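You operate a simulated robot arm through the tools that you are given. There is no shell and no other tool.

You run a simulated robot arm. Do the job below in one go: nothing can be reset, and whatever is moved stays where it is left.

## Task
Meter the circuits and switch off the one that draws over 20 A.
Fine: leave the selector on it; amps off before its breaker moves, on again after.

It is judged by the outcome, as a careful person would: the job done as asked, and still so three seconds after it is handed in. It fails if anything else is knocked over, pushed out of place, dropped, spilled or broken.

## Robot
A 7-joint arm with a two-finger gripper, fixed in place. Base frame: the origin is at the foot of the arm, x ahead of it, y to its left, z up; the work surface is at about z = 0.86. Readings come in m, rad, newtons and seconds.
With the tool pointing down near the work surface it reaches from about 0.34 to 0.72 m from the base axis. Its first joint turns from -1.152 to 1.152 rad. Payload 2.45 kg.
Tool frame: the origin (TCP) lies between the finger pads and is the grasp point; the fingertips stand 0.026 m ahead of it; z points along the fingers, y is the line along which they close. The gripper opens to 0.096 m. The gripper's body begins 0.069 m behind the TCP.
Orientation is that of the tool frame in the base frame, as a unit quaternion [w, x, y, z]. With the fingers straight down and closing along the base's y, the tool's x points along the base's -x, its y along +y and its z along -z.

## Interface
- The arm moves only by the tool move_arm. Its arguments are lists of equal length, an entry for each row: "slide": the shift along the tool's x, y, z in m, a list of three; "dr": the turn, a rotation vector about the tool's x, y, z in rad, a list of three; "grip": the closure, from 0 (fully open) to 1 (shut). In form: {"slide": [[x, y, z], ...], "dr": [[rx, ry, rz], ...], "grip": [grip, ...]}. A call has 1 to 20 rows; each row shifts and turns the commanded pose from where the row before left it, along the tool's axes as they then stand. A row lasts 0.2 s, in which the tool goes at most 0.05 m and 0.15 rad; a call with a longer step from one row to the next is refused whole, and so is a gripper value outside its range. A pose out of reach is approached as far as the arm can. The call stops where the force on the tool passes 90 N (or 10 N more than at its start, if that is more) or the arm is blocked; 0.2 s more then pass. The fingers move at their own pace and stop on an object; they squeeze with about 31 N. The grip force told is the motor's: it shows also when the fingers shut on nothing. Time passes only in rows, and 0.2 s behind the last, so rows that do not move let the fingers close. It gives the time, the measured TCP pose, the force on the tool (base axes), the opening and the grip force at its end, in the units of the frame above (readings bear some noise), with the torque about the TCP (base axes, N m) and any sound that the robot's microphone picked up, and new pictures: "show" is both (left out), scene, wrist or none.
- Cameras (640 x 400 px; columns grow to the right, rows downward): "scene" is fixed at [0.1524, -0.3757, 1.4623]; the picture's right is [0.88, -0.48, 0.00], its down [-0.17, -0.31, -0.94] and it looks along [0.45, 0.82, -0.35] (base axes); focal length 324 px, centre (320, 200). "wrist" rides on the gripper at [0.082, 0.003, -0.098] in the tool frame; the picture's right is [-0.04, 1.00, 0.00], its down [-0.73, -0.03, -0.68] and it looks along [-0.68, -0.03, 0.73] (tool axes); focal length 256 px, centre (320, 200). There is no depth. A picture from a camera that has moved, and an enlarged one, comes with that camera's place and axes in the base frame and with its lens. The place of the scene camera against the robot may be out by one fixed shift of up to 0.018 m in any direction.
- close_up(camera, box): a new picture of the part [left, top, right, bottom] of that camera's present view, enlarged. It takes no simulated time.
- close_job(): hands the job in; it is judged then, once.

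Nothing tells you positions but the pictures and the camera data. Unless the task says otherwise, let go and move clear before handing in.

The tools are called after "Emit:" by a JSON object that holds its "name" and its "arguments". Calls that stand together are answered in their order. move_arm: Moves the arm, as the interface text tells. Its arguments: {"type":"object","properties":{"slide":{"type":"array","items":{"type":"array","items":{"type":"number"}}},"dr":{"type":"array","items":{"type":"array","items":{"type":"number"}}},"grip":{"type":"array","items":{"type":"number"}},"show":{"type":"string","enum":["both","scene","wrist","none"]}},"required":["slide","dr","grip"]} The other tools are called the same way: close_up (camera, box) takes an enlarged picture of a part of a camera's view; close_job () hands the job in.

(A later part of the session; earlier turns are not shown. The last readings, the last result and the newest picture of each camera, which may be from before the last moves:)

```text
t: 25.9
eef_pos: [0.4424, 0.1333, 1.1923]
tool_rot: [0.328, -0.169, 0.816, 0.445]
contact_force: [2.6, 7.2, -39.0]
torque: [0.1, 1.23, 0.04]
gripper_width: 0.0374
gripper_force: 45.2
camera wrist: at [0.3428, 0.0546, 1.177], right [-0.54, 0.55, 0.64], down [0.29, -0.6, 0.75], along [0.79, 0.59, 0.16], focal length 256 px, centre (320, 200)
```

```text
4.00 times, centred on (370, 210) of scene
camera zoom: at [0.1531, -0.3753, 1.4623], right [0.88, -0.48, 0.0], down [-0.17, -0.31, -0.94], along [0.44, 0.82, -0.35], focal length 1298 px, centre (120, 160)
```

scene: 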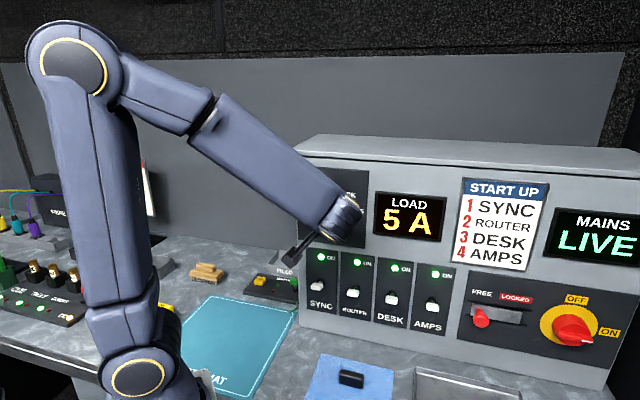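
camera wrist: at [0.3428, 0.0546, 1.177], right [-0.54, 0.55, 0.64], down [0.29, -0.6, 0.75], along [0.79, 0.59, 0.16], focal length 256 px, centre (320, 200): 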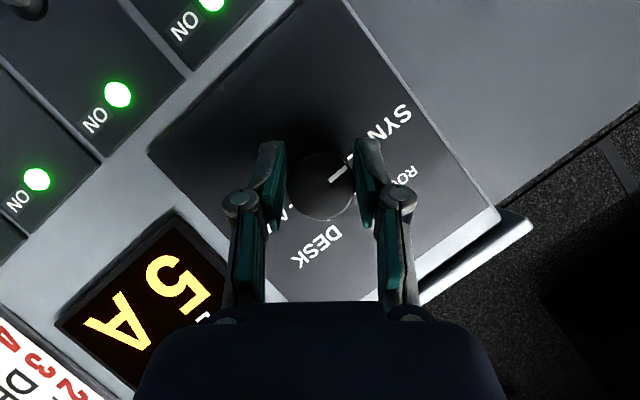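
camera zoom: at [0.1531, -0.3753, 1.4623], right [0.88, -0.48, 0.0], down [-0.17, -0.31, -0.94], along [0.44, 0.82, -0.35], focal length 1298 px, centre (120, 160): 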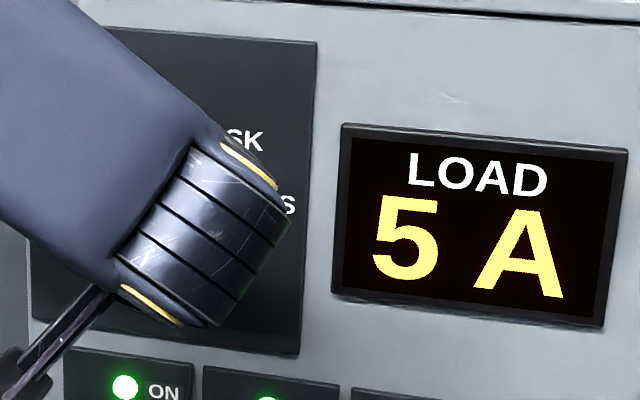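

The mark is on the SYNC tick, so the readings are SYNC 5 A, ROUTER 5 A, DESK 25 A and AMPS 10 A. DESK is the only circuit over 20 A. I'll turn the selector back clockwise, first to ROUTER.

Emit:
{"name": "move_arm", "arguments": {"slide": [[0, 0, 0], [0, 0, 0], [0, 0, 0], [0, 0, 0], [0, 0, 0], [0, 0, 0], [0, 0, 0], [0, 0, 0], [0, 0, 0]], "dr": [[-0.0651, -0.0022, 0.1137], [-0.0651, -0.0022, 0.1137], [-0.0651, -0.0022, 0.1137], [-0.0651, -0.0022, 0.1137], [-0.0651, -0.0022, 0.1137], [-0.0651, -0.0022, 0.1137], [-0.0651, -0.0022, 0.1137], [-0.0651, -0.0022, 0.1137], [0, 0, 0]], "grip": [1, 1, 1, 1, 1, 1, 1, 1, 1]}}

Emit:
{"name": "close_up", "arguments": {"camera": "wrist", "box": [240, 90, 440, 270]}}

```text
t: 27.9
eef_pos: [0.4409, 0.1345, 1.1952]
tool_rot: [0.055, 0.126, 0.665, 0.734]
contact_force: [-20.4, 11.4, -15.6]
torque: [-0.09, 0.15, 1.39]
gripper_width: 0.0372
gripper_force: 45.2
camera wrist: at [0.3373, 0.0599, 1.1997], right [0.13, -0.12, 0.98], down [0.53, -0.83, -0.17], along [0.84, 0.54, -0.04], focal length 256 px, centre (320, 200)
```

scene: 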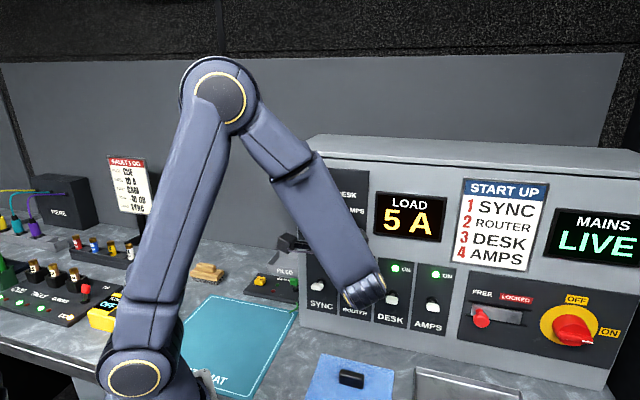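
wrist: 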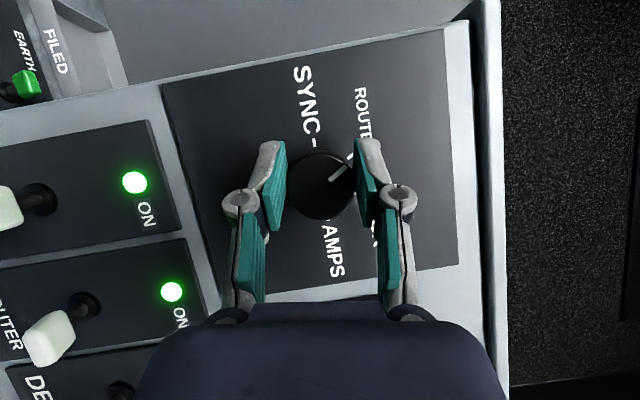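

```text
2.22 times, centred on (340, 180) of wrist
camera zoom: at [0.3373, 0.0599, 1.1997], right [0.13, -0.12, 0.98], down [0.53, -0.83, -0.17], along [0.84, 0.54, -0.04], focal length 569 px, centre (276, 244)
```

zoom: 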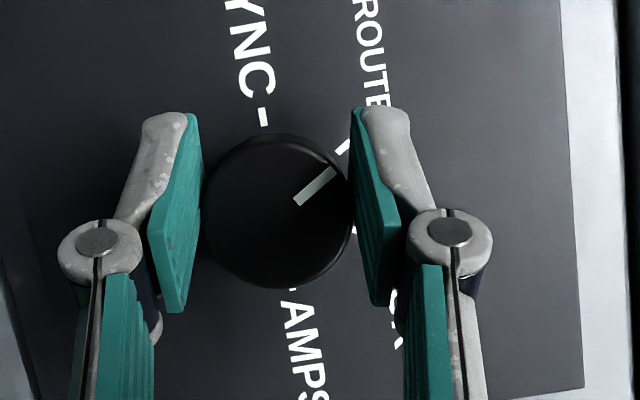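

The selector is on ROUTER. I'll release, wind the tool back counter-clockwise and grip again.

Emit:
{"name": "move_arm", "arguments": {"slide": [[0, 0, 0], [0, 0, 0], [0, 0, 0], [0, 0, 0], [0, 0, 0], [0, 0, 0], [0, 0, 0], [0, 0, 0], [0, 0, 0], [0, 0, 0], [0, 0, 0], [0, 0, 0], [0, 0, 0], [0, 0, 0], [0, 0, 0]], "dr": [[0, 0, 0], [0, 0, 0], [0, 0, 0], [0.0651, 0.0022, -0.1137], [0.0651, 0.0022, -0.1137], [0.0651, 0.0022, -0.1137], [0.0651, 0.0022, -0.1137], [0.0651, 0.0022, -0.1137], [0.0651, 0.0022, -0.1137], [0.0651, 0.0022, -0.1137], [0.0651, 0.0022, -0.1137], [0, 0, 0], [0, 0, 0], [0, 0, 0], [0, 0, 0]], "grip": [0.33, 0.33, 0.33, 0.33, 0.33, 0.33, 0.33, 0.33, 0.33, 0.33, 0.33, 0.33, 1, 1, 1]}}

Emit:
{"name": "close_up", "arguments": {"camera": "wrist", "box": [240, 90, 440, 270]}}

```text
t: 31.1
eef_pos: [0.4452, 0.1324, 1.195]
tool_rot: [0.332, -0.167, 0.814, 0.446]
contact_force: [1.0, -1.9, -3.5]
torque: [-0.07, 0.08, -0.11]
gripper_width: 0.0384
gripper_force: 40.1
camera wrist: at [0.3445, 0.0544, 1.1784], right [-0.54, 0.54, 0.64], down [0.28, -0.6, 0.75], along [0.79, 0.58, 0.17], focal length 256 px, centre (320, 200)
```

scene: 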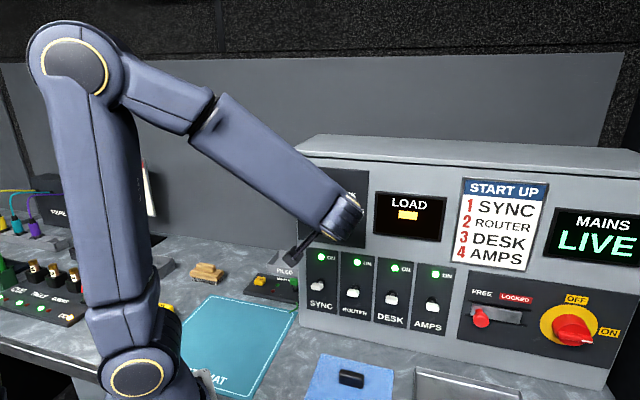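
wrist: 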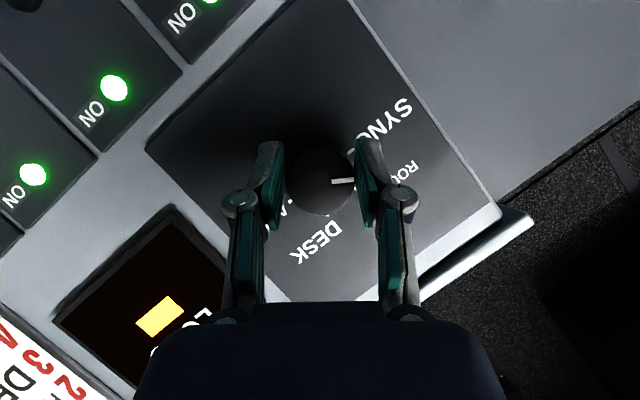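

```text
2.22 times, centred on (340, 180) of wrist
camera zoom: at [0.3445, 0.0544, 1.1784], right [-0.54, 0.54, 0.64], down [0.28, -0.6, 0.75], along [0.79, 0.58, 0.17], focal length 569 px, centre (276, 244)
```

zoom: 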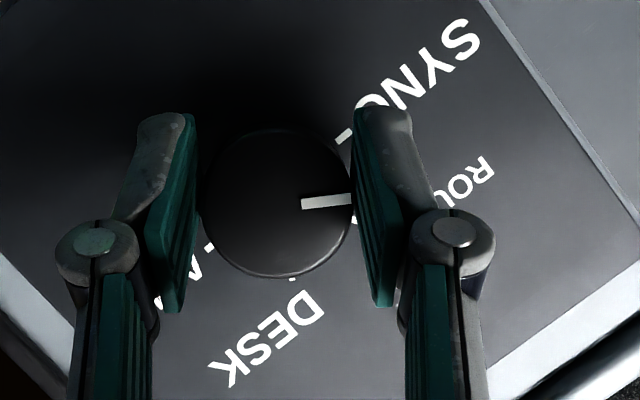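

The knob got dragged back about 25° at the release, because leftover side load sprang the tool and the display now shows a dash. The load is near zero now, so I'll release, wind back another 25° and grip again, so that one clockwise turn reaches DESK within the proven range. I'll ease the load before the next release.

Emit:
{"name": "move_arm", "arguments": {"slide": [[0, 0, 0], [0, 0, 0], [0, 0, 0], [0, 0, 0], [0, 0, 0], [0, 0, 0], [0, 0, 0], [0, 0, 0]], "dr": [[0, 0, 0], [0, 0, 0], [0, 0, 0], [0.0717, 0.0024, -0.1253], [0.0717, 0.0024, -0.1253], [0.0717, 0.0024, -0.1253], [0, 0, 0], [0, 0, 0]], "grip": [0.33, 0.33, 0.33, 0.33, 0.33, 0.33, 0.33, 0.33]}}

Emit:
{"name": "close_up", "arguments": {"camera": "wrist", "box": [220, 90, 420, 250]}}

```text
t: 32.9
eef_pos: [0.4428, 0.1324, 1.1943]
tool_rot: [0.422, -0.282, 0.812, 0.286]
contact_force: [-0.2, -0.4, 0.7]
torque: [0.0, -0.04, -0.01]
gripper_width: 0.0643
gripper_force: 0.0
camera wrist: at [0.3503, 0.0482, 1.1741], right [-0.68, 0.68, 0.26], down [0.02, -0.34, 0.94], along [0.73, 0.65, 0.22], focal length 256 px, centre (320, 200)
```

scene: 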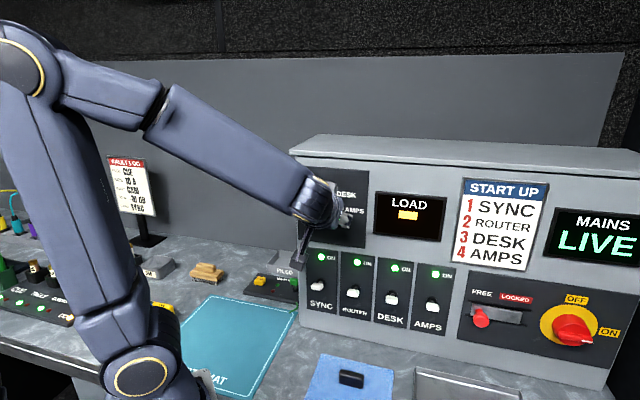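
wrist: 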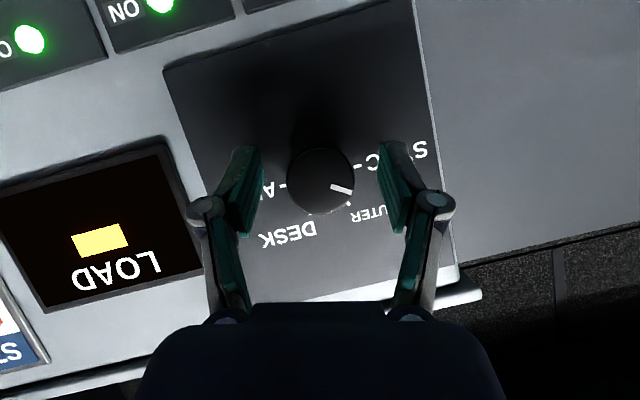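

```text
2.50 times, centred on (320, 170) of wrist
camera zoom: at [0.3503, 0.0482, 1.1741], right [-0.68, 0.68, 0.26], down [0.02, -0.34, 0.94], along [0.73, 0.65, 0.22], focal length 640 px, centre (320, 275)
```

zoom: 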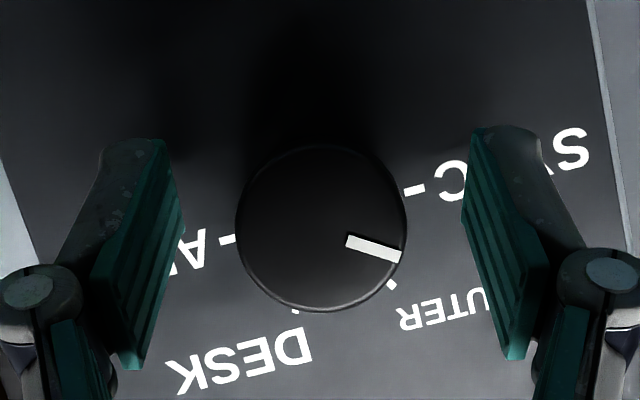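

The knob is free, sitting about 23° short of ROUTER. I'll grip it and turn about 83° clockwise to DESK.

Emit:
{"name": "move_arm", "arguments": {"slide": [[0, 0, 0], [0, 0, 0], [0, 0, 0], [0, 0, 0], [0, 0, 0], [0, 0, 0], [0, 0, 0], [0, 0, 0], [0, 0, 0], [0, 0, 0], [0, 0, 0], [0, 0, 0], [0, 0, 0], [0, 0, 0], [0, 0, 0]], "dr": [[0, 0, 0], [0, 0, 0], [0, 0, 0], [-0.0656, -0.0023, 0.1143], [-0.0656, -0.0023, 0.1143], [-0.0656, -0.0023, 0.1143], [-0.0656, -0.0023, 0.1143], [-0.0656, -0.0023, 0.1143], [-0.0656, -0.0023, 0.1143], [-0.0656, -0.0023, 0.1143], [-0.0656, -0.0023, 0.1143], [-0.0656, -0.0023, 0.1143], [-0.0656, -0.0023, 0.1143], [-0.0656, -0.0023, 0.1143], [0, 0, 0]], "grip": [1, 1, 1, 1, 1, 1, 1, 1, 1, 1, 1, 1, 1, 1, 1]}}

Emit:
{"name": "close_up", "arguments": {"camera": "wrist", "box": [220, 90, 420, 250]}}

```text
t: 36.1
eef_pos: [0.4427, 0.133, 1.195]
tool_rot: [0.067, 0.123, 0.671, 0.729]
contact_force: [-4.5, -14.4, -18.1]
torque: [-0.51, 0.5, -0.53]
gripper_width: 0.0383
gripper_force: 45.1
camera wrist: at [0.3386, 0.0597, 1.1987], right [0.11, -0.1, 0.99], down [0.52, -0.84, -0.14], along [0.85, 0.53, -0.04], focal length 256 px, centre (320, 200)
```

scene: 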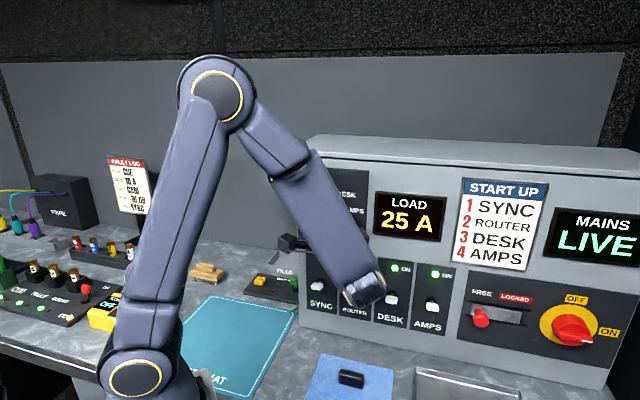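
wrist: 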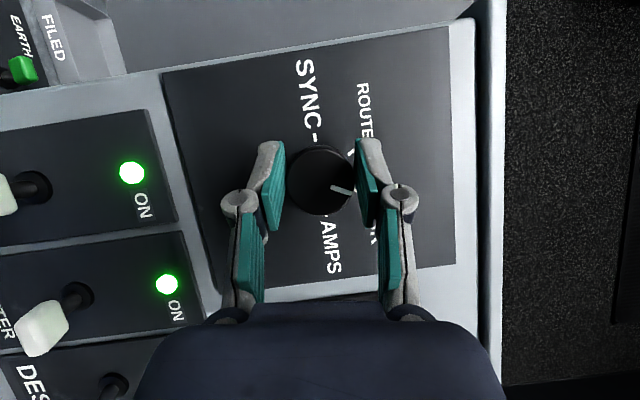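

```text
2.50 times, centred on (320, 170) of wrist
camera zoom: at [0.3386, 0.0597, 1.1987], right [0.11, -0.1, 0.99], down [0.52, -0.84, -0.14], along [0.85, 0.53, -0.04], focal length 640 px, centre (320, 275)
```

zoom: 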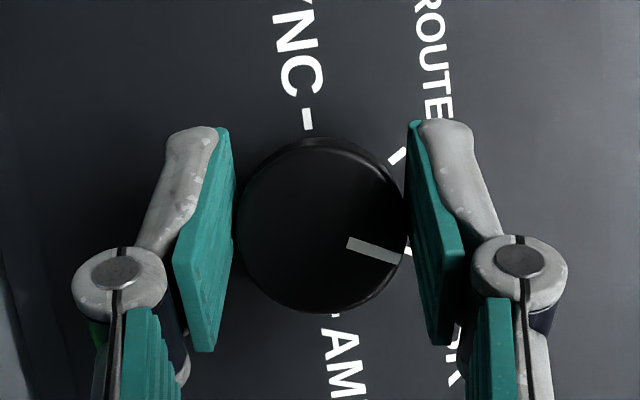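

The display reads 25 A and the mark is right at DESK. I'll nudge the commanded pose to relax the side load before releasing.

Emit:
{"name": "move_arm", "arguments": {"slide": [[0, -0.0018, -0.0015], [0, 0, 0]], "dr": [[0, 0, 0], [0, 0, 0]], "grip": [1, 1], "show": "none"}}

```text
t: 36.7
eef_pos: [0.4427, 0.1324, 1.1943]
tool_rot: [0.067, 0.118, 0.67, 0.73]
contact_force: [8.5, 4.5, -1.8]
torque: [-0.16, 0.24, -0.76]
gripper_width: 0.0382
gripper_force: 44.9
```

The load is nearly nulled. I'll release now and check that the selector stays on DESK.

Emit:
{"name": "move_arm", "arguments": {"slide": [[0, 0, 0.0005], [0, 0, 0], [0, 0, 0], [0, 0, 0]], "dr": [[0, 0, 0], [0, 0, 0], [0, 0, 0], [0, 0, 0]], "grip": [1, 0.33, 0.33, 0.33]}}

Emit:
{"name": "close_up", "arguments": {"camera": "wrist", "box": [220, 90, 420, 250]}}

```text
t: 37.7
eef_pos: [0.4422, 0.1325, 1.1934]
tool_rot: [0.067, 0.12, 0.671, 0.729]
contact_force: [-0.5, 0.9, -0.2]
torque: [0.01, 0.0, -0.03]
gripper_width: 0.0643
gripper_force: 0.0
camera wrist: at [0.3379, 0.0594, 1.197], right [0.1, -0.1, 0.99], down [0.52, -0.84, -0.14], along [0.85, 0.53, -0.03], focal length 256 px, centre (320, 200)
```

scene: 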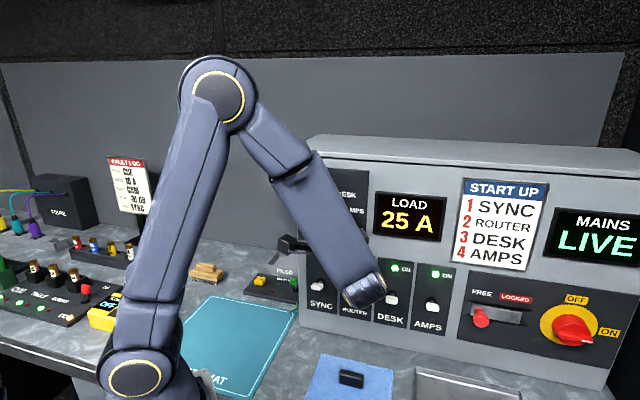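
wrist: 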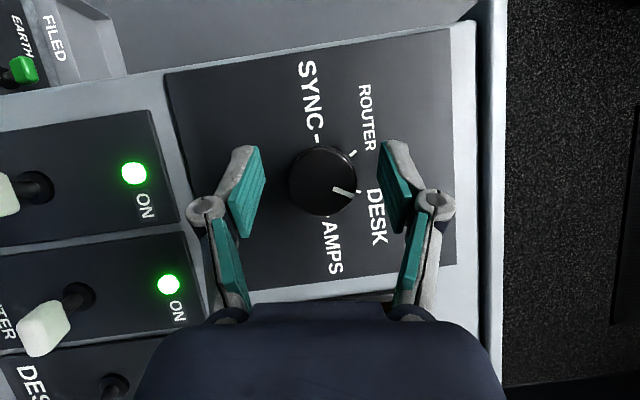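

```text
2.50 times, centred on (320, 170) of wrist
camera zoom: at [0.3379, 0.0594, 1.197], right [0.1, -0.1, 0.99], down [0.52, -0.84, -0.14], along [0.85, 0.53, -0.03], focal length 640 px, centre (320, 275)
```

zoom: 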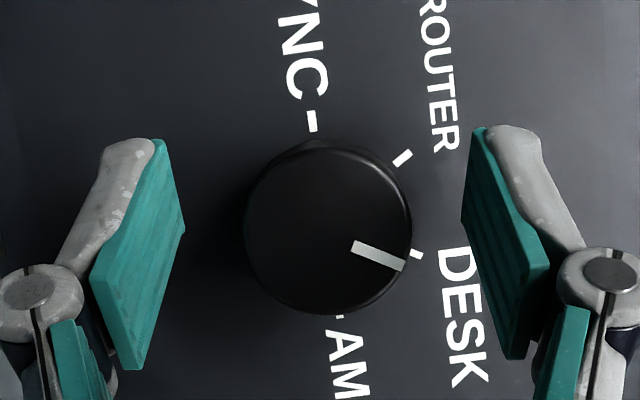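

The selector stays on DESK at 25 A. Next I back off along the knob axis and move to a stand-off in front of the AMPS breaker, with the fingers one above the other so the lever will fit between them.

Emit:
{"name": "move_arm", "arguments": {"slide": [[0.0174, 0.0007, -0.0304], [0.0174, 0.0007, -0.0304], [0.0174, 0.0007, -0.0304], [0, 0, 0]], "dr": [[0, 0, 0], [0, 0, 0], [0, 0, 0], [0.0548, 0.0022, -0.0955]], "grip": [0.33, 0.33, 0.33, 0.33], "show": "wrist"}}

Emit:
{"name": "move_arm", "arguments": {"slide": [[-0.0318, -0.0275, -0.0183], [-0.0318, -0.0275, -0.0183], [-0.0318, -0.0275, -0.0183], [-0.0318, -0.0275, -0.0183], [0, 0, 0]], "dr": [[0, 0, 0], [0, 0, 0], [0, 0, 0], [0, 0, 0], [0, 0, 0]], "grip": [0.33, 0.33, 0.33, 0.33, 0.33]}}

```text
t: 38.7
eef_pos: [0.3676, 0.0566, 1.1924]
tool_rot: [0.098, 0.089, 0.696, 0.706]
contact_force: [0.1, -0.9, 0.9]
torque: [0.02, 0.01, 0.02]
gripper_width: 0.0643
gripper_force: 0.1
camera wrist: at [0.2629, -0.0162, 1.1941], right [0.02, -0.02, 1.0], down [0.53, -0.85, -0.03], along [0.85, 0.53, -0.01], focal length 256 px, centre (320, 200)
```

wrist: 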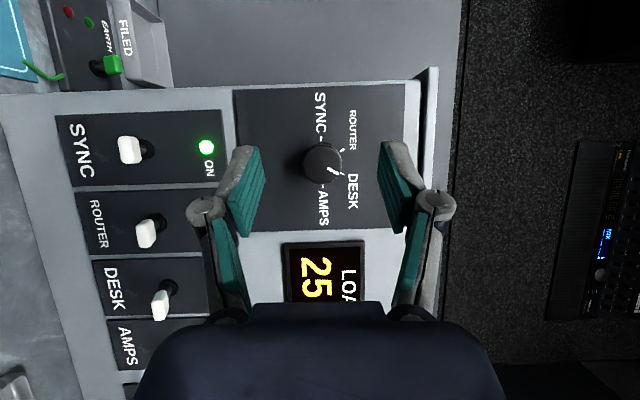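

```text
t: 39.9
eef_pos: [0.4732, -0.0485, 1.0824]
tool_rot: [0.098, 0.089, 0.696, 0.706]
contact_force: [0.3, 0.2, -0.4]
torque: [-0.01, 0.0, -0.01]
gripper_width: 0.0642
gripper_force: 0.2
camera wrist: at [0.3683, -0.1204, 1.0847], right [0.02, -0.02, 1.0], down [0.53, -0.85, -0.03], along [0.85, 0.53, -0.01], focal length 256 px, centre (320, 200)
```

scene: 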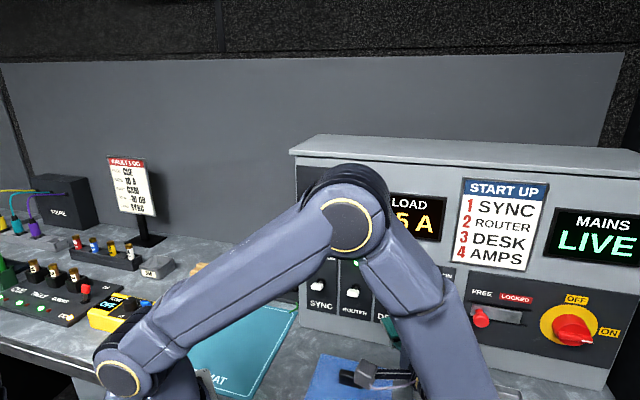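
wrist: 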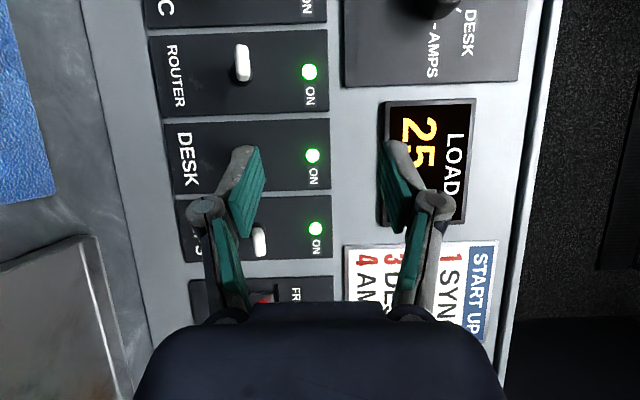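

The elbow has swung uncomfortably close to the panel in this posture. The selector still shows 25 A. I'll reverse this last move exactly and use a posture with the wrist above and the elbow high instead.

Emit:
{"name": "move_arm", "arguments": {"slide": [[0.0318, 0.0275, 0.0183], [0.0318, 0.0275, 0.0183], [0.0318, 0.0275, 0.0183], [0.0318, 0.0275, 0.0183], [0, 0, 0]], "dr": [[0, 0, 0], [0, 0, 0], [0, 0, 0], [0, 0, 0], [0, 0, 0]], "grip": [0.33, 0.33, 0.33, 0.33, 0.33]}}

```text
t: 41.1
eef_pos: [0.3698, 0.0558, 1.1941]
tool_rot: [0.098, 0.089, 0.696, 0.706]
contact_force: [0.2, -1.1, 0.2]
torque: [0.0, 0.0, 0.04]
gripper_width: 0.0645
gripper_force: 0.0
camera wrist: at [0.2655, -0.0183, 1.1946], right [0.03, -0.02, 1.0], down [0.53, -0.85, -0.03], along [0.85, 0.53, -0.01], focal length 256 px, centre (320, 200)
```

scene: 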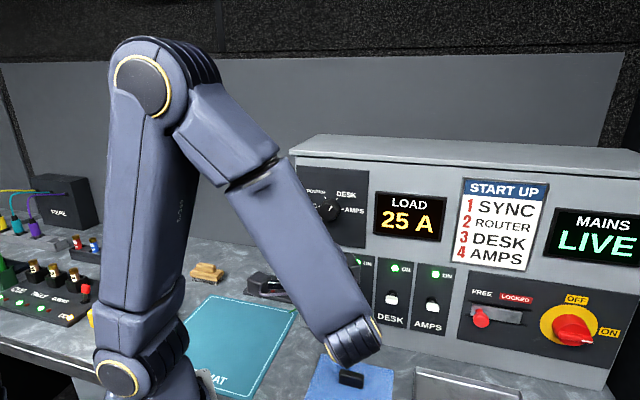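
wrist: 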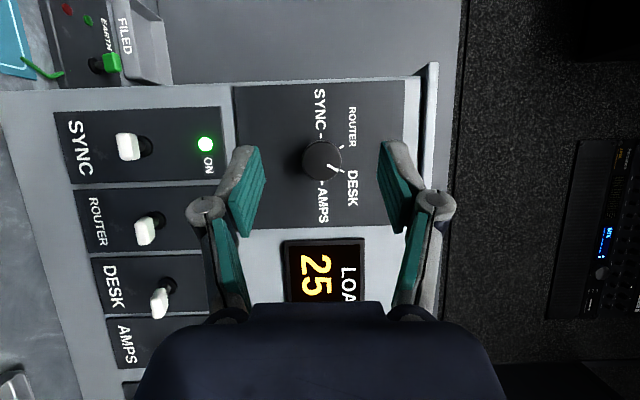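

The arm is back in the safe posture and the selector still shows DESK 25 A. I'll lift, then rotate the tool so it points 45° down at the panel with the wrist above and the fingers side by side.

Emit:
{"name": "move_arm", "arguments": {"slide": [[0, 0.035, 0], [0, 0.035, 0], [0, 0.03, 0], [0, 0, 0], [0, 0, 0], [0, 0, 0], [0, 0, 0], [0, 0, 0], [0, 0, 0], [0, 0, 0], [0, 0, 0], [0, 0, 0], [0, 0, 0], [0, 0, 0], [0, 0, 0]], "dr": [[0, 0, 0], [0, 0, 0], [0, 0, 0], [0.088, 0.0202, -0.1128], [0.088, 0.0202, -0.1128], [0.088, 0.0202, -0.1128], [0.088, 0.0202, -0.1128], [0.088, 0.0202, -0.1128], [0.088, 0.0202, -0.1128], [0.088, 0.0202, -0.1128], [0.088, 0.0202, -0.1128], [0.088, 0.0202, -0.1128], [0.088, 0.0202, -0.1128], [0.088, 0.0202, -0.1128], [0, 0, 0]], "grip": [0.33, 0.33, 0.33, 0.33, 0.33, 0.33, 0.33, 0.33, 0.33, 0.33, 0.33, 0.33, 0.33, 0.33, 0.33]}}

```text
t: 44.3
eef_pos: [0.3659, 0.0554, 1.2944]
tool_rot: [0.354, -0.354, 0.853, 0.146]
contact_force: [0.2, 0.5, 0.2]
torque: [0.0, 0.02, -0.02]
gripper_width: 0.0644
gripper_force: 0.0
camera wrist: at [0.2744, -0.0314, 1.3061], right [-0.69, 0.73, 0.03], down [0.05, 0.01, 1.0], along [0.73, 0.69, -0.04], focal length 256 px, centre (320, 200)
```

scene: 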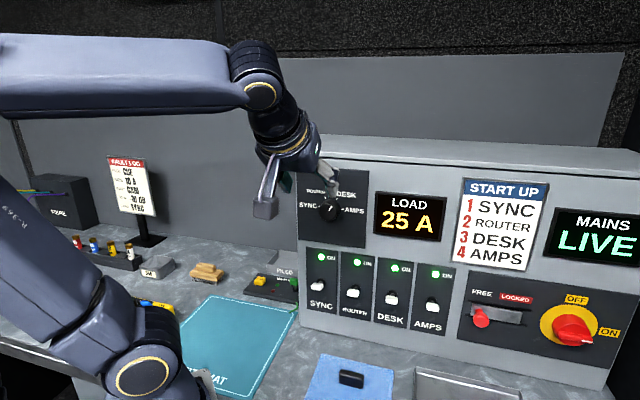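
wrist: 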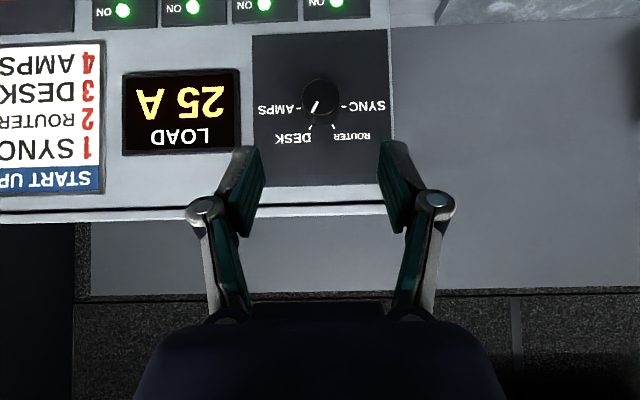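

That posture is comfortable and the display still reads 25 A. I'll move right and down to a stand-off in front of the DESK and AMPS levers for a good look.

Emit:
{"name": "move_arm", "arguments": {"slide": [[0.0262, -0.03, 0.0196], [0.0262, -0.03, 0.0196], [0.0262, -0.03, 0.0196], [0, 0, 0]], "dr": [[0, 0, 0], [0, 0, 0], [0, 0, 0], [0, 0, 0]], "grip": [0.33, 0.33, 0.33, 0.33]}}

```text
t: 45.3
eef_pos: [0.4222, -0.0182, 1.1966]
tool_rot: [0.354, -0.354, 0.853, 0.147]
contact_force: [0.2, -0.3, 0.7]
torque: [0.0, -0.01, -0.03]
gripper_width: 0.0644
gripper_force: 0.1
camera wrist: at [0.3302, -0.1053, 1.2081], right [-0.69, 0.73, 0.03], down [0.05, 0.01, 1.0], along [0.73, 0.69, -0.04], focal length 256 px, centre (320, 200)
```

scene: 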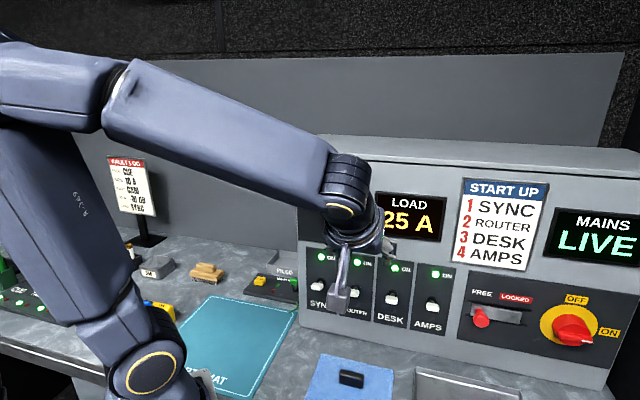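
wrist: 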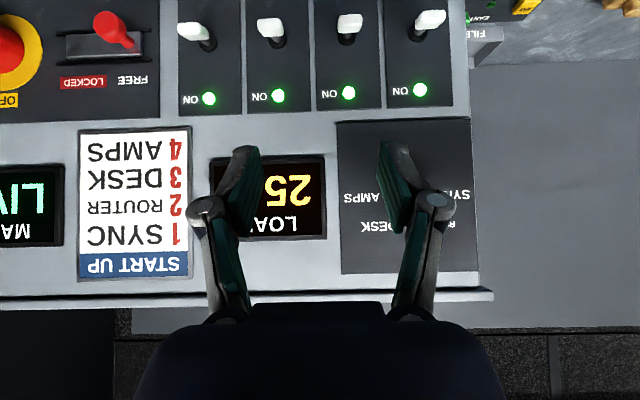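

The elbow stays high and everything is clear. Continuing to the lever stand-off.

Emit:
{"name": "move_arm", "arguments": {"slide": [[0.0262, -0.03, 0.0196], [0.0262, -0.03, 0.0196], [0.0262, -0.03, 0.0196], [0, 0, 0]], "dr": [[0, 0, 0], [0, 0, 0], [0, 0, 0], [0, 0, 0]], "grip": [0.33, 0.33, 0.33, 0.33]}}

Emit:
{"name": "close_up", "arguments": {"camera": "wrist", "box": [140, 0, 460, 200]}}

```text
t: 46.3
eef_pos: [0.4746, -0.0907, 1.0997]
tool_rot: [0.353, -0.353, 0.854, 0.146]
contact_force: [0.4, -0.2, 0.0]
torque: [-0.01, 0.01, 0.01]
gripper_width: 0.0644
gripper_force: 0.0
camera wrist: at [0.382, -0.1778, 1.1111], right [-0.69, 0.73, 0.03], down [0.05, 0.01, 1.0], along [0.73, 0.69, -0.04], focal length 256 px, centre (320, 200)
```

scene: 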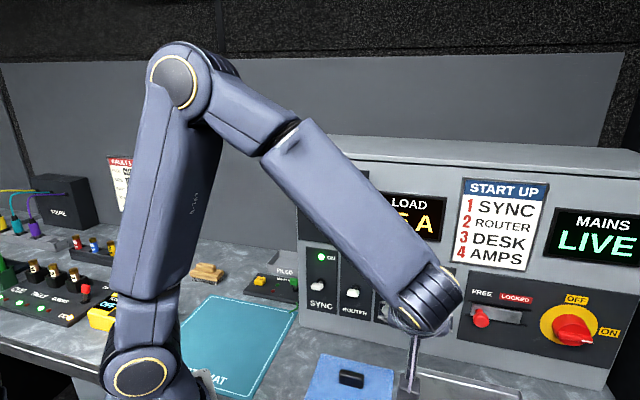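
wrist: 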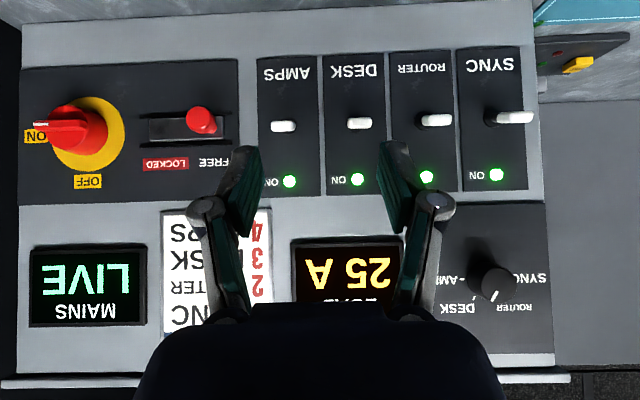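

```text
2.00 times, centred on (300, 100) of wrist
camera zoom: at [0.382, -0.1778, 1.1111], right [-0.69, 0.73, 0.03], down [0.05, 0.01, 1.0], along [0.73, 0.69, -0.04], focal length 512 px, centre (360, 400)
```

zoom: 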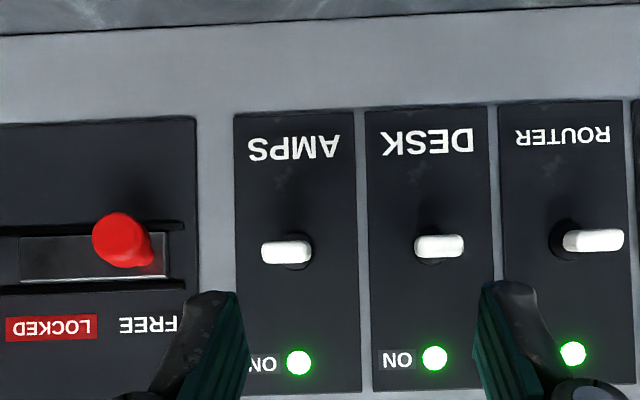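

From here the levers are seen pointing slightly up, with the paddle at depth about 0.410 and z about 1.022 and the pivot near z 1.011. So ON is up and OFF is down. I'll pinch the AMPS paddle side to side and move it down. First I close to about 50 mm and approach.

Emit:
{"name": "move_arm", "arguments": {"slide": [[-0.0101, -0.0202, 0.0384], [-0.0101, -0.0202, 0.0384], [0, 0, 0]], "dr": [[0, 0, 0], [0, 0, 0], [0, 0, 0]], "grip": [0.45, 0.45, 0.45]}}

Emit:
{"name": "close_up", "arguments": {"camera": "wrist", "box": [160, 50, 480, 250]}}

```text
t: 47.1
eef_pos: [0.5499, -0.0714, 1.0609]
tool_rot: [0.353, -0.353, 0.854, 0.147]
contact_force: [0.2, -0.7, -0.3]
torque: [-0.02, 0.02, 0.03]
gripper_width: 0.0528
gripper_force: 0.1
camera wrist: at [0.4581, -0.1579, 1.0723], right [-0.69, 0.73, 0.03], down [0.05, 0.01, 1.0], along [0.73, 0.69, -0.04], focal length 256 px, centre (320, 200)
```

scene: 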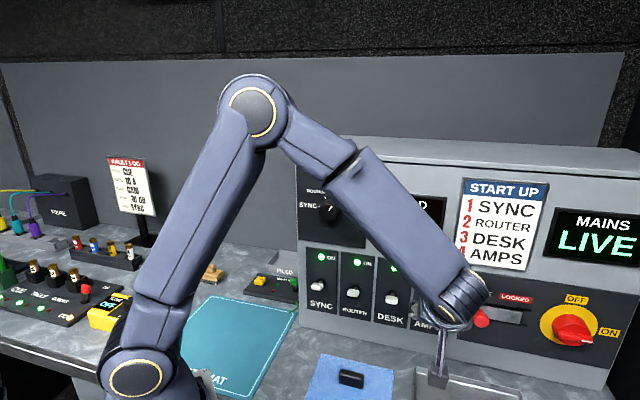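
wrist: 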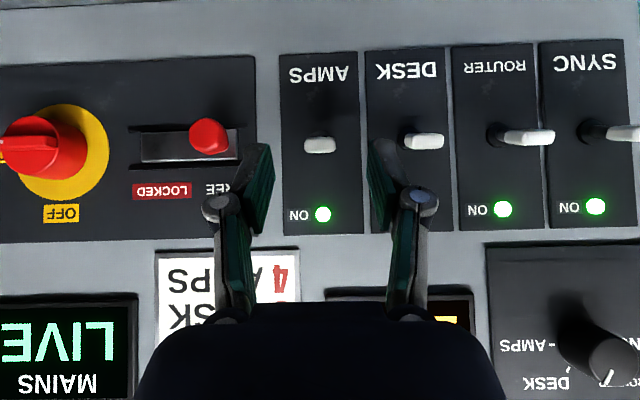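

```text
2.00 times, centred on (320, 150) of wrist
camera zoom: at [0.4581, -0.1579, 1.0723], right [-0.69, 0.73, 0.03], down [0.05, 0.01, 1.0], along [0.73, 0.69, -0.04], focal length 512 px, centre (320, 300)
```

zoom: 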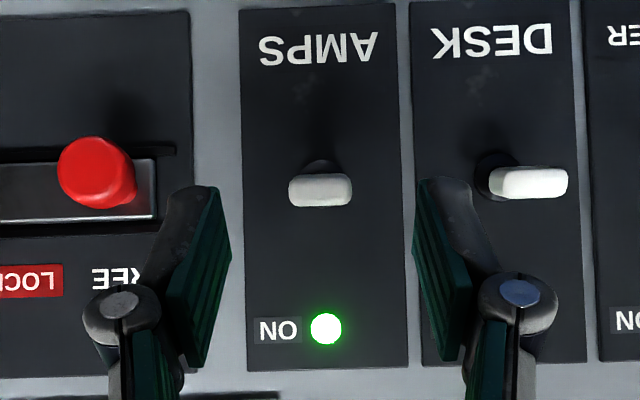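

The AMPS paddle is centred between the fingers, and this lower view confirms the lever points up when ON. I'll advance so the paddle sits between the pads near the fingertips.

Emit:
{"name": "move_arm", "arguments": {"slide": [[-0.0077, -0.0004, 0.0221], [-0.0077, -0.0004, 0.0221], [-0.0077, -0.0004, 0.0221], [0, 0, 0]], "dr": [[0, 0, 0], [0, 0, 0], [0, 0, 0], [0, 0, 0]], "grip": [0.45, 0.45, 0.45, 0.45]}}

Emit:
{"name": "close_up", "arguments": {"camera": "wrist", "box": [200, 80, 440, 230]}}

```text
t: 48.1
eef_pos: [0.5972, -0.0271, 1.0285]
tool_rot: [0.354, -0.353, 0.854, 0.147]
contact_force: [-0.1, -0.5, -0.2]
torque: [0.0, -0.02, -0.01]
gripper_width: 0.0529
gripper_force: 0.0
camera wrist: at [0.5048, -0.1143, 1.0406], right [-0.69, 0.73, 0.03], down [0.05, 0.01, 1.0], along [0.73, 0.69, -0.04], focal length 256 px, centre (320, 200)
```

scene: 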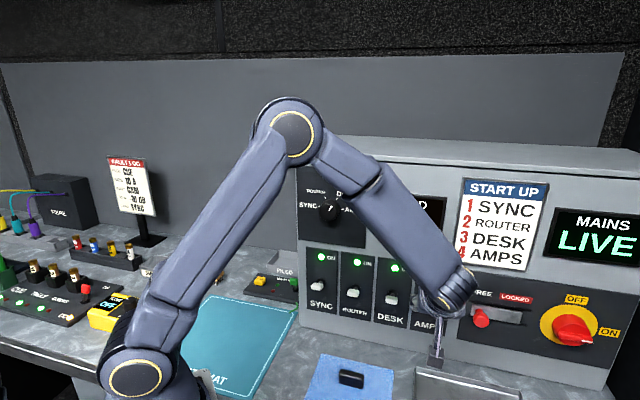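
wrist: 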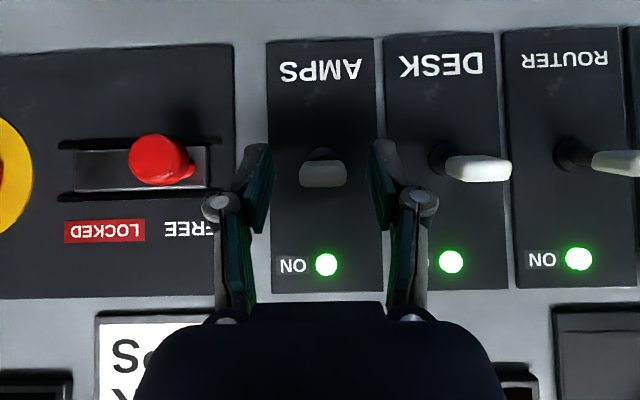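

```text
2.67 times, centred on (320, 155) of wrist
camera zoom: at [0.5048, -0.1143, 1.0406], right [-0.69, 0.73, 0.03], down [0.05, 0.01, 1.0], along [0.73, 0.69, -0.04], focal length 683 px, centre (320, 320)
```

zoom: 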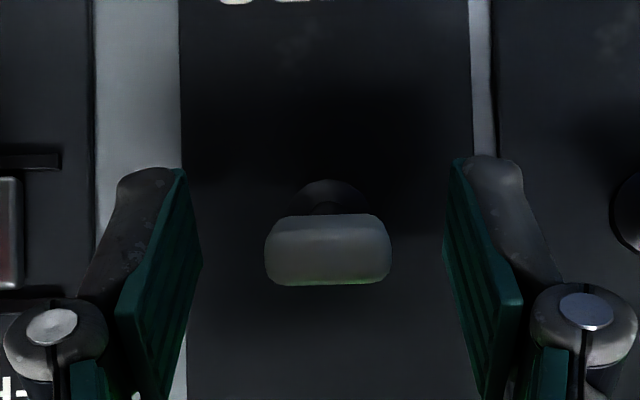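

The paddle sits between the pads with the fingertips clear of the panel. I'll close on it gently and check forces.

Emit:
{"name": "move_arm", "arguments": {"slide": [[0, 0, 0], [0, 0, 0], [0, 0, 0], [0, 0, 0]], "dr": [[0, 0, 0], [0, 0, 0], [0, 0, 0], [0, 0, 0]], "grip": [1, 1, 1, 1], "show": "wrist"}}

```text
t: 49.1
eef_pos: [0.5961, -0.0257, 1.0276]
tool_rot: [0.353, -0.354, 0.853, 0.148]
contact_force: [-10.9, 5.6, 1.2]
torque: [0.13, 0.17, 0.26]
gripper_width: 0.0235
gripper_force: 45.0
camera wrist: at [0.5041, -0.1136, 1.0405], right [-0.69, 0.72, 0.03], down [0.05, 0.0, 1.0], along [0.72, 0.69, -0.04], focal length 256 px, centre (320, 200)
```

wrist: 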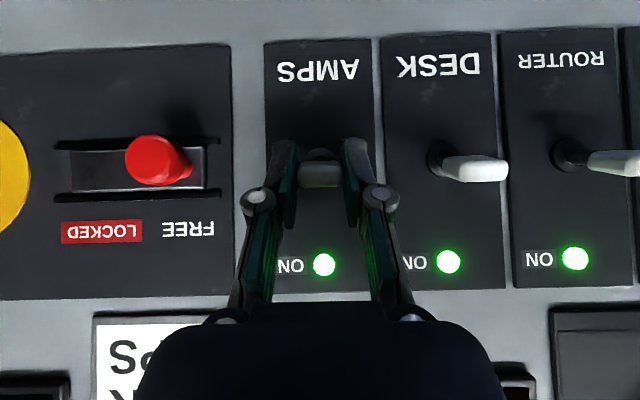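

The AMPS paddle is pinched. I'll move it straight down to OFF in small steps.

Emit:
{"name": "move_arm", "arguments": {"slide": [[0.0039, 0.0015, 0.0039], [0.0039, 0, 0.0039], [0.0039, 0, 0.0039], [0.0039, 0, 0.0039], [0, 0, 0]], "dr": [[0, 0, 0], [0, 0, 0], [0, 0, 0], [0, 0, 0], [0, 0, 0]], "grip": [1, 1, 1, 1, 1], "show": "wrist"}}

Emit:
{"name": "close_up", "arguments": {"camera": "wrist", "box": [200, 80, 440, 290]}}

```text
t: 50.3
eef_pos: [0.5966, -0.025, 1.0074]
tool_rot: [0.355, -0.354, 0.852, 0.148]
contact_force: [7.4, 7.8, 28.7]
torque: [0.71, -0.71, 0.06]
gripper_width: 0.0229
gripper_force: 45.1
camera wrist: at [0.5051, -0.1122, 1.0195], right [-0.69, 0.73, 0.03], down [0.04, 0.0, 1.0], along [0.72, 0.69, -0.03], focal length 256 px, centre (320, 200)
```

wrist: 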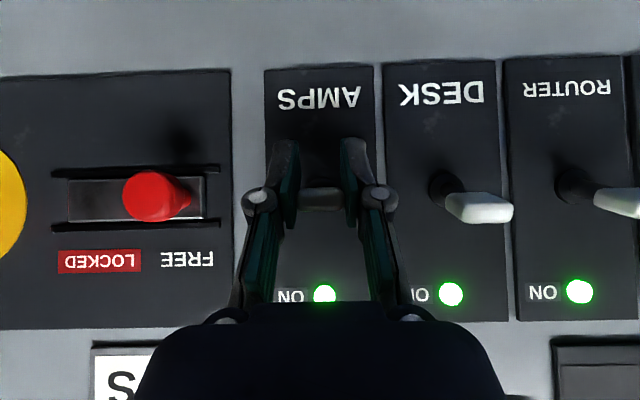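

```text
1.90 times, centred on (320, 185) of wrist
camera zoom: at [0.5051, -0.1122, 1.0195], right [-0.69, 0.73, 0.03], down [0.04, 0.0, 1.0], along [0.72, 0.69, -0.03], focal length 488 px, centre (320, 229)
```

zoom: 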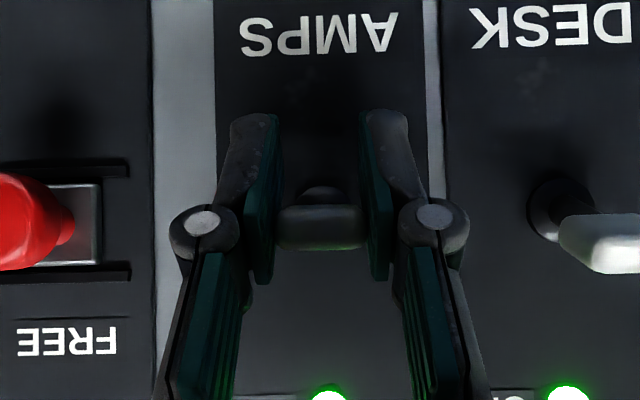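

The pads slid on the paddle: it moved down only about 8 mm and the LED is still green. I'll release, look at where the lever rests, and then push it from above with closed fingertips instead.

Emit:
{"name": "move_arm", "arguments": {"slide": [[0, 0, 0], [0, 0, 0], [0, 0, 0]], "dr": [[0, 0, 0], [0, 0, 0], [0, 0, 0]], "grip": [0.45, 0.45, 0.45], "show": "wrist"}}

Emit:
{"name": "close_up", "arguments": {"camera": "wrist", "box": [220, 100, 540, 300]}}

```text
t: 51.1
eef_pos: [0.5972, -0.027, 1.0059]
tool_rot: [0.353, -0.353, 0.854, 0.146]
contact_force: [0.6, -0.2, -0.8]
torque: [0.02, -0.02, 0.02]
gripper_width: 0.0528
gripper_force: 0.1
camera wrist: at [0.5037, -0.1134, 1.0178], right [-0.69, 0.73, 0.03], down [0.05, 0.01, 1.0], along [0.73, 0.69, -0.04], focal length 256 px, centre (320, 200)
```

wrist: 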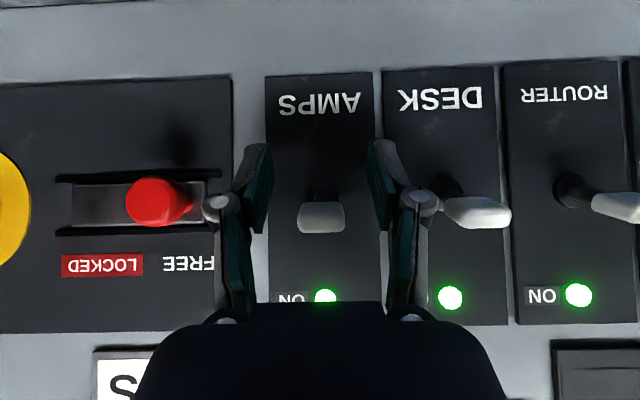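

```text
2.00 times, centred on (380, 200) of wrist
camera zoom: at [0.5037, -0.1134, 1.0178], right [-0.69, 0.73, 0.03], down [0.05, 0.01, 1.0], along [0.73, 0.69, -0.04], focal length 512 px, centre (200, 200)
```

zoom: 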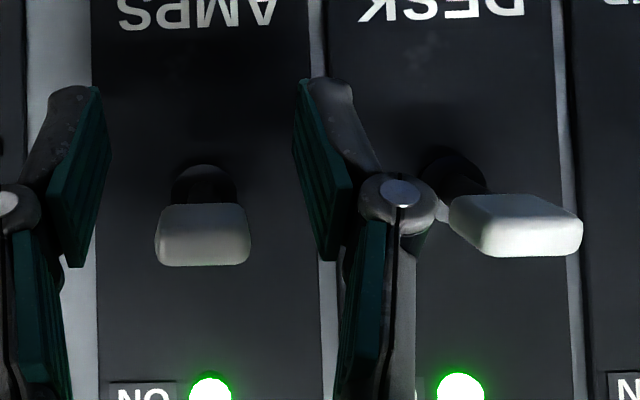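

The lever sprang back to ON, so it is a bistable toggle that needs a firm push past centre. I'll back off, close the fingers and flatten the tool's tilt to about 20°, so the finger can push the paddle from above for OFF and from below for ON.

Emit:
{"name": "move_arm", "arguments": {"slide": [[0, 0, -0.033], [0, 0, -0.033], [0, 0, -0.033], [0, 0, 0], [0, 0, 0], [0, 0, 0], [0, 0, 0]], "dr": [[0, 0, 0], [0, 0, 0], [0, 0, 0], [0, -0.1455, 0], [0, -0.1455, 0], [0, -0.1455, 0], [0, 0, 0]], "grip": [0.45, 0.45, 0.45, 1, 1, 1, 1]}}

```text
t: 52.7
eef_pos: [0.546, -0.0765, 1.0776]
tool_rot: [0.531, -0.313, 0.756, 0.22]
contact_force: [-0.6, 0.4, -0.4]
torque: [0.0, 0.0, 0.02]
gripper_width: 0.0
gripper_force: 28.3
camera wrist: at [0.4586, -0.1578, 1.0337], right [-0.7, 0.72, 0.04], down [-0.25, -0.3, 0.92], along [0.67, 0.63, 0.39], focal length 256 px, centre (320, 200)
```

scene: 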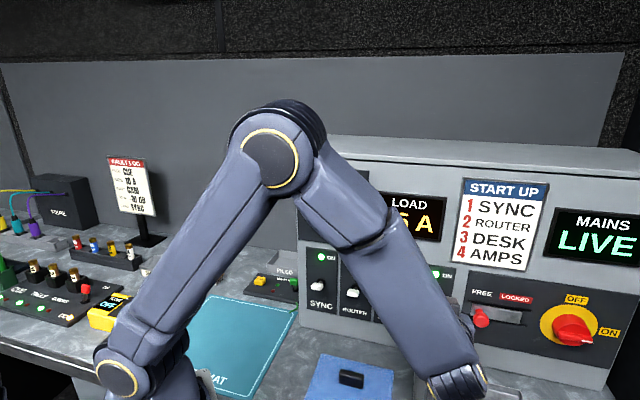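
wrist: 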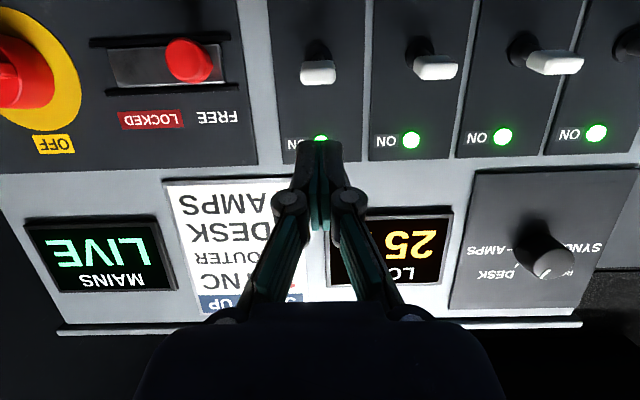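

The tool is at a 20° tilt with fingers shut. I'll place the fingertips just above the AMPS paddle, then press down.

Emit:
{"name": "move_arm", "arguments": {"slide": [[-0.0028, 0, 0.0309], [-0.0028, 0, 0.0309], [0, 0, 0]], "dr": [[0, 0, 0], [0, 0, 0], [0, 0, 0]], "grip": [1, 1, 1]}}

Emit:
{"name": "close_up", "arguments": {"camera": "wrist", "box": [220, 50, 460, 200]}}

```text
t: 53.5
eef_pos: [0.5897, -0.0339, 1.0594]
tool_rot: [0.53, -0.313, 0.757, 0.219]
contact_force: [0.1, 0.0, 0.2]
torque: [0.01, 0.06, 0.0]
gripper_width: 0.0
gripper_force: 28.8
camera wrist: at [0.5025, -0.1158, 1.0163], right [-0.7, 0.72, 0.04], down [-0.25, -0.3, 0.92], along [0.67, 0.63, 0.39], focal length 256 px, centre (320, 200)
```

scene: 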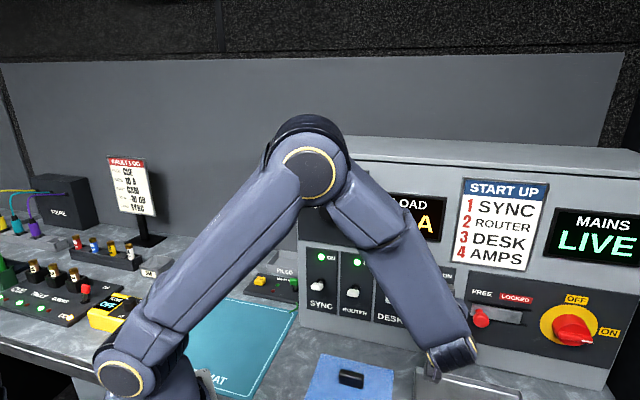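
wrist: 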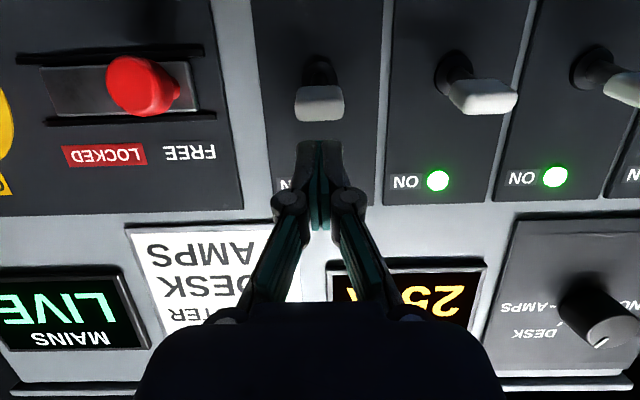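

```text
2.67 times, centred on (340, 125) of wrist
camera zoom: at [0.5025, -0.1158, 1.0163], right [-0.7, 0.72, 0.04], down [-0.25, -0.3, 0.92], along [0.67, 0.63, 0.39], focal length 683 px, centre (267, 400)
```

zoom: 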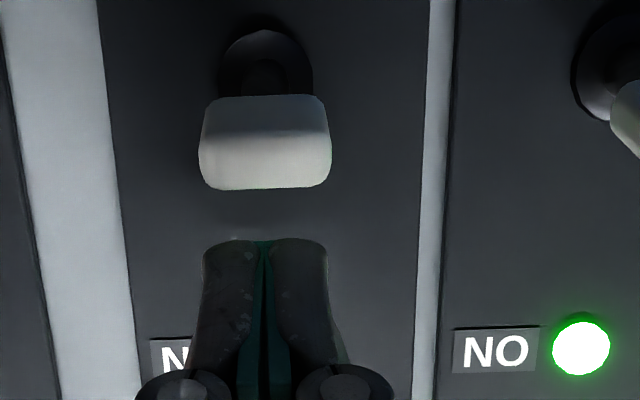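

The fingertips are right above the AMPS paddle. Pressing down now in small steps.

Emit:
{"name": "move_arm", "arguments": {"slide": [[0.0063, 0, 0.0023], [0.0063, 0, 0.0023], [0.0063, 0, 0.0023], [0.0063, 0, 0.0023], [0.0063, 0, 0.0023]], "dr": [[0, 0, 0], [0, 0, 0], [0, 0, 0], [0, 0, 0], [0, 0, 0]], "grip": [1, 1, 1, 1, 1]}}

Emit:
{"name": "close_up", "arguments": {"camera": "wrist", "box": [220, 80, 460, 230]}}

```text
t: 54.7
eef_pos: [0.5882, -0.0331, 1.0255]
tool_rot: [0.53, -0.313, 0.757, 0.219]
contact_force: [0.6, 0.4, -0.6]
torque: [-0.03, 0.01, 0.0]
gripper_width: 0.0
gripper_force: 28.4
camera wrist: at [0.5019, -0.115, 0.9831], right [-0.7, 0.72, 0.04], down [-0.25, -0.3, 0.92], along [0.67, 0.63, 0.39], focal length 256 px, centre (320, 200)
```

scene: 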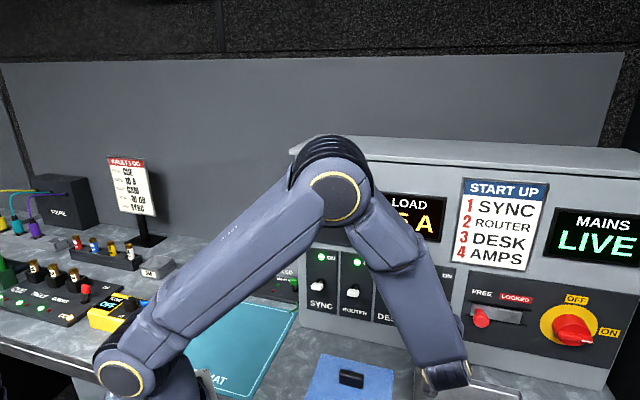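
wrist: 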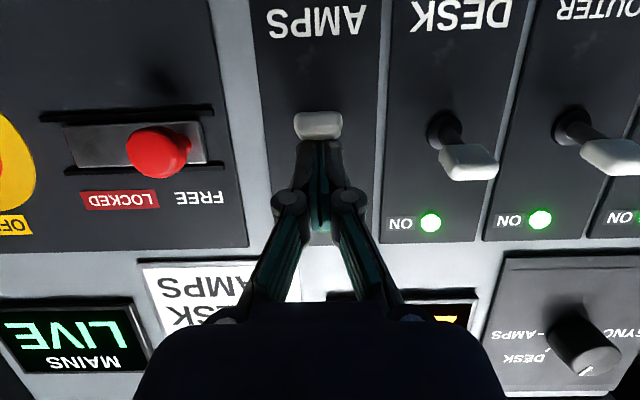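

```text
2.67 times, centred on (340, 155) of wrist
camera zoom: at [0.5019, -0.115, 0.9831], right [-0.7, 0.72, 0.04], down [-0.25, -0.3, 0.92], along [0.67, 0.63, 0.39], focal length 683 px, centre (267, 320)
```

zoom: 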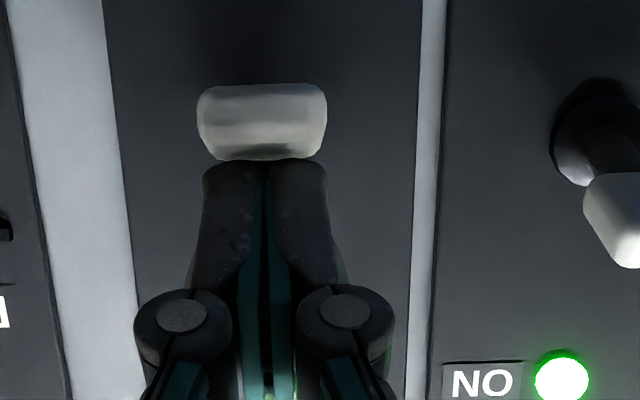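

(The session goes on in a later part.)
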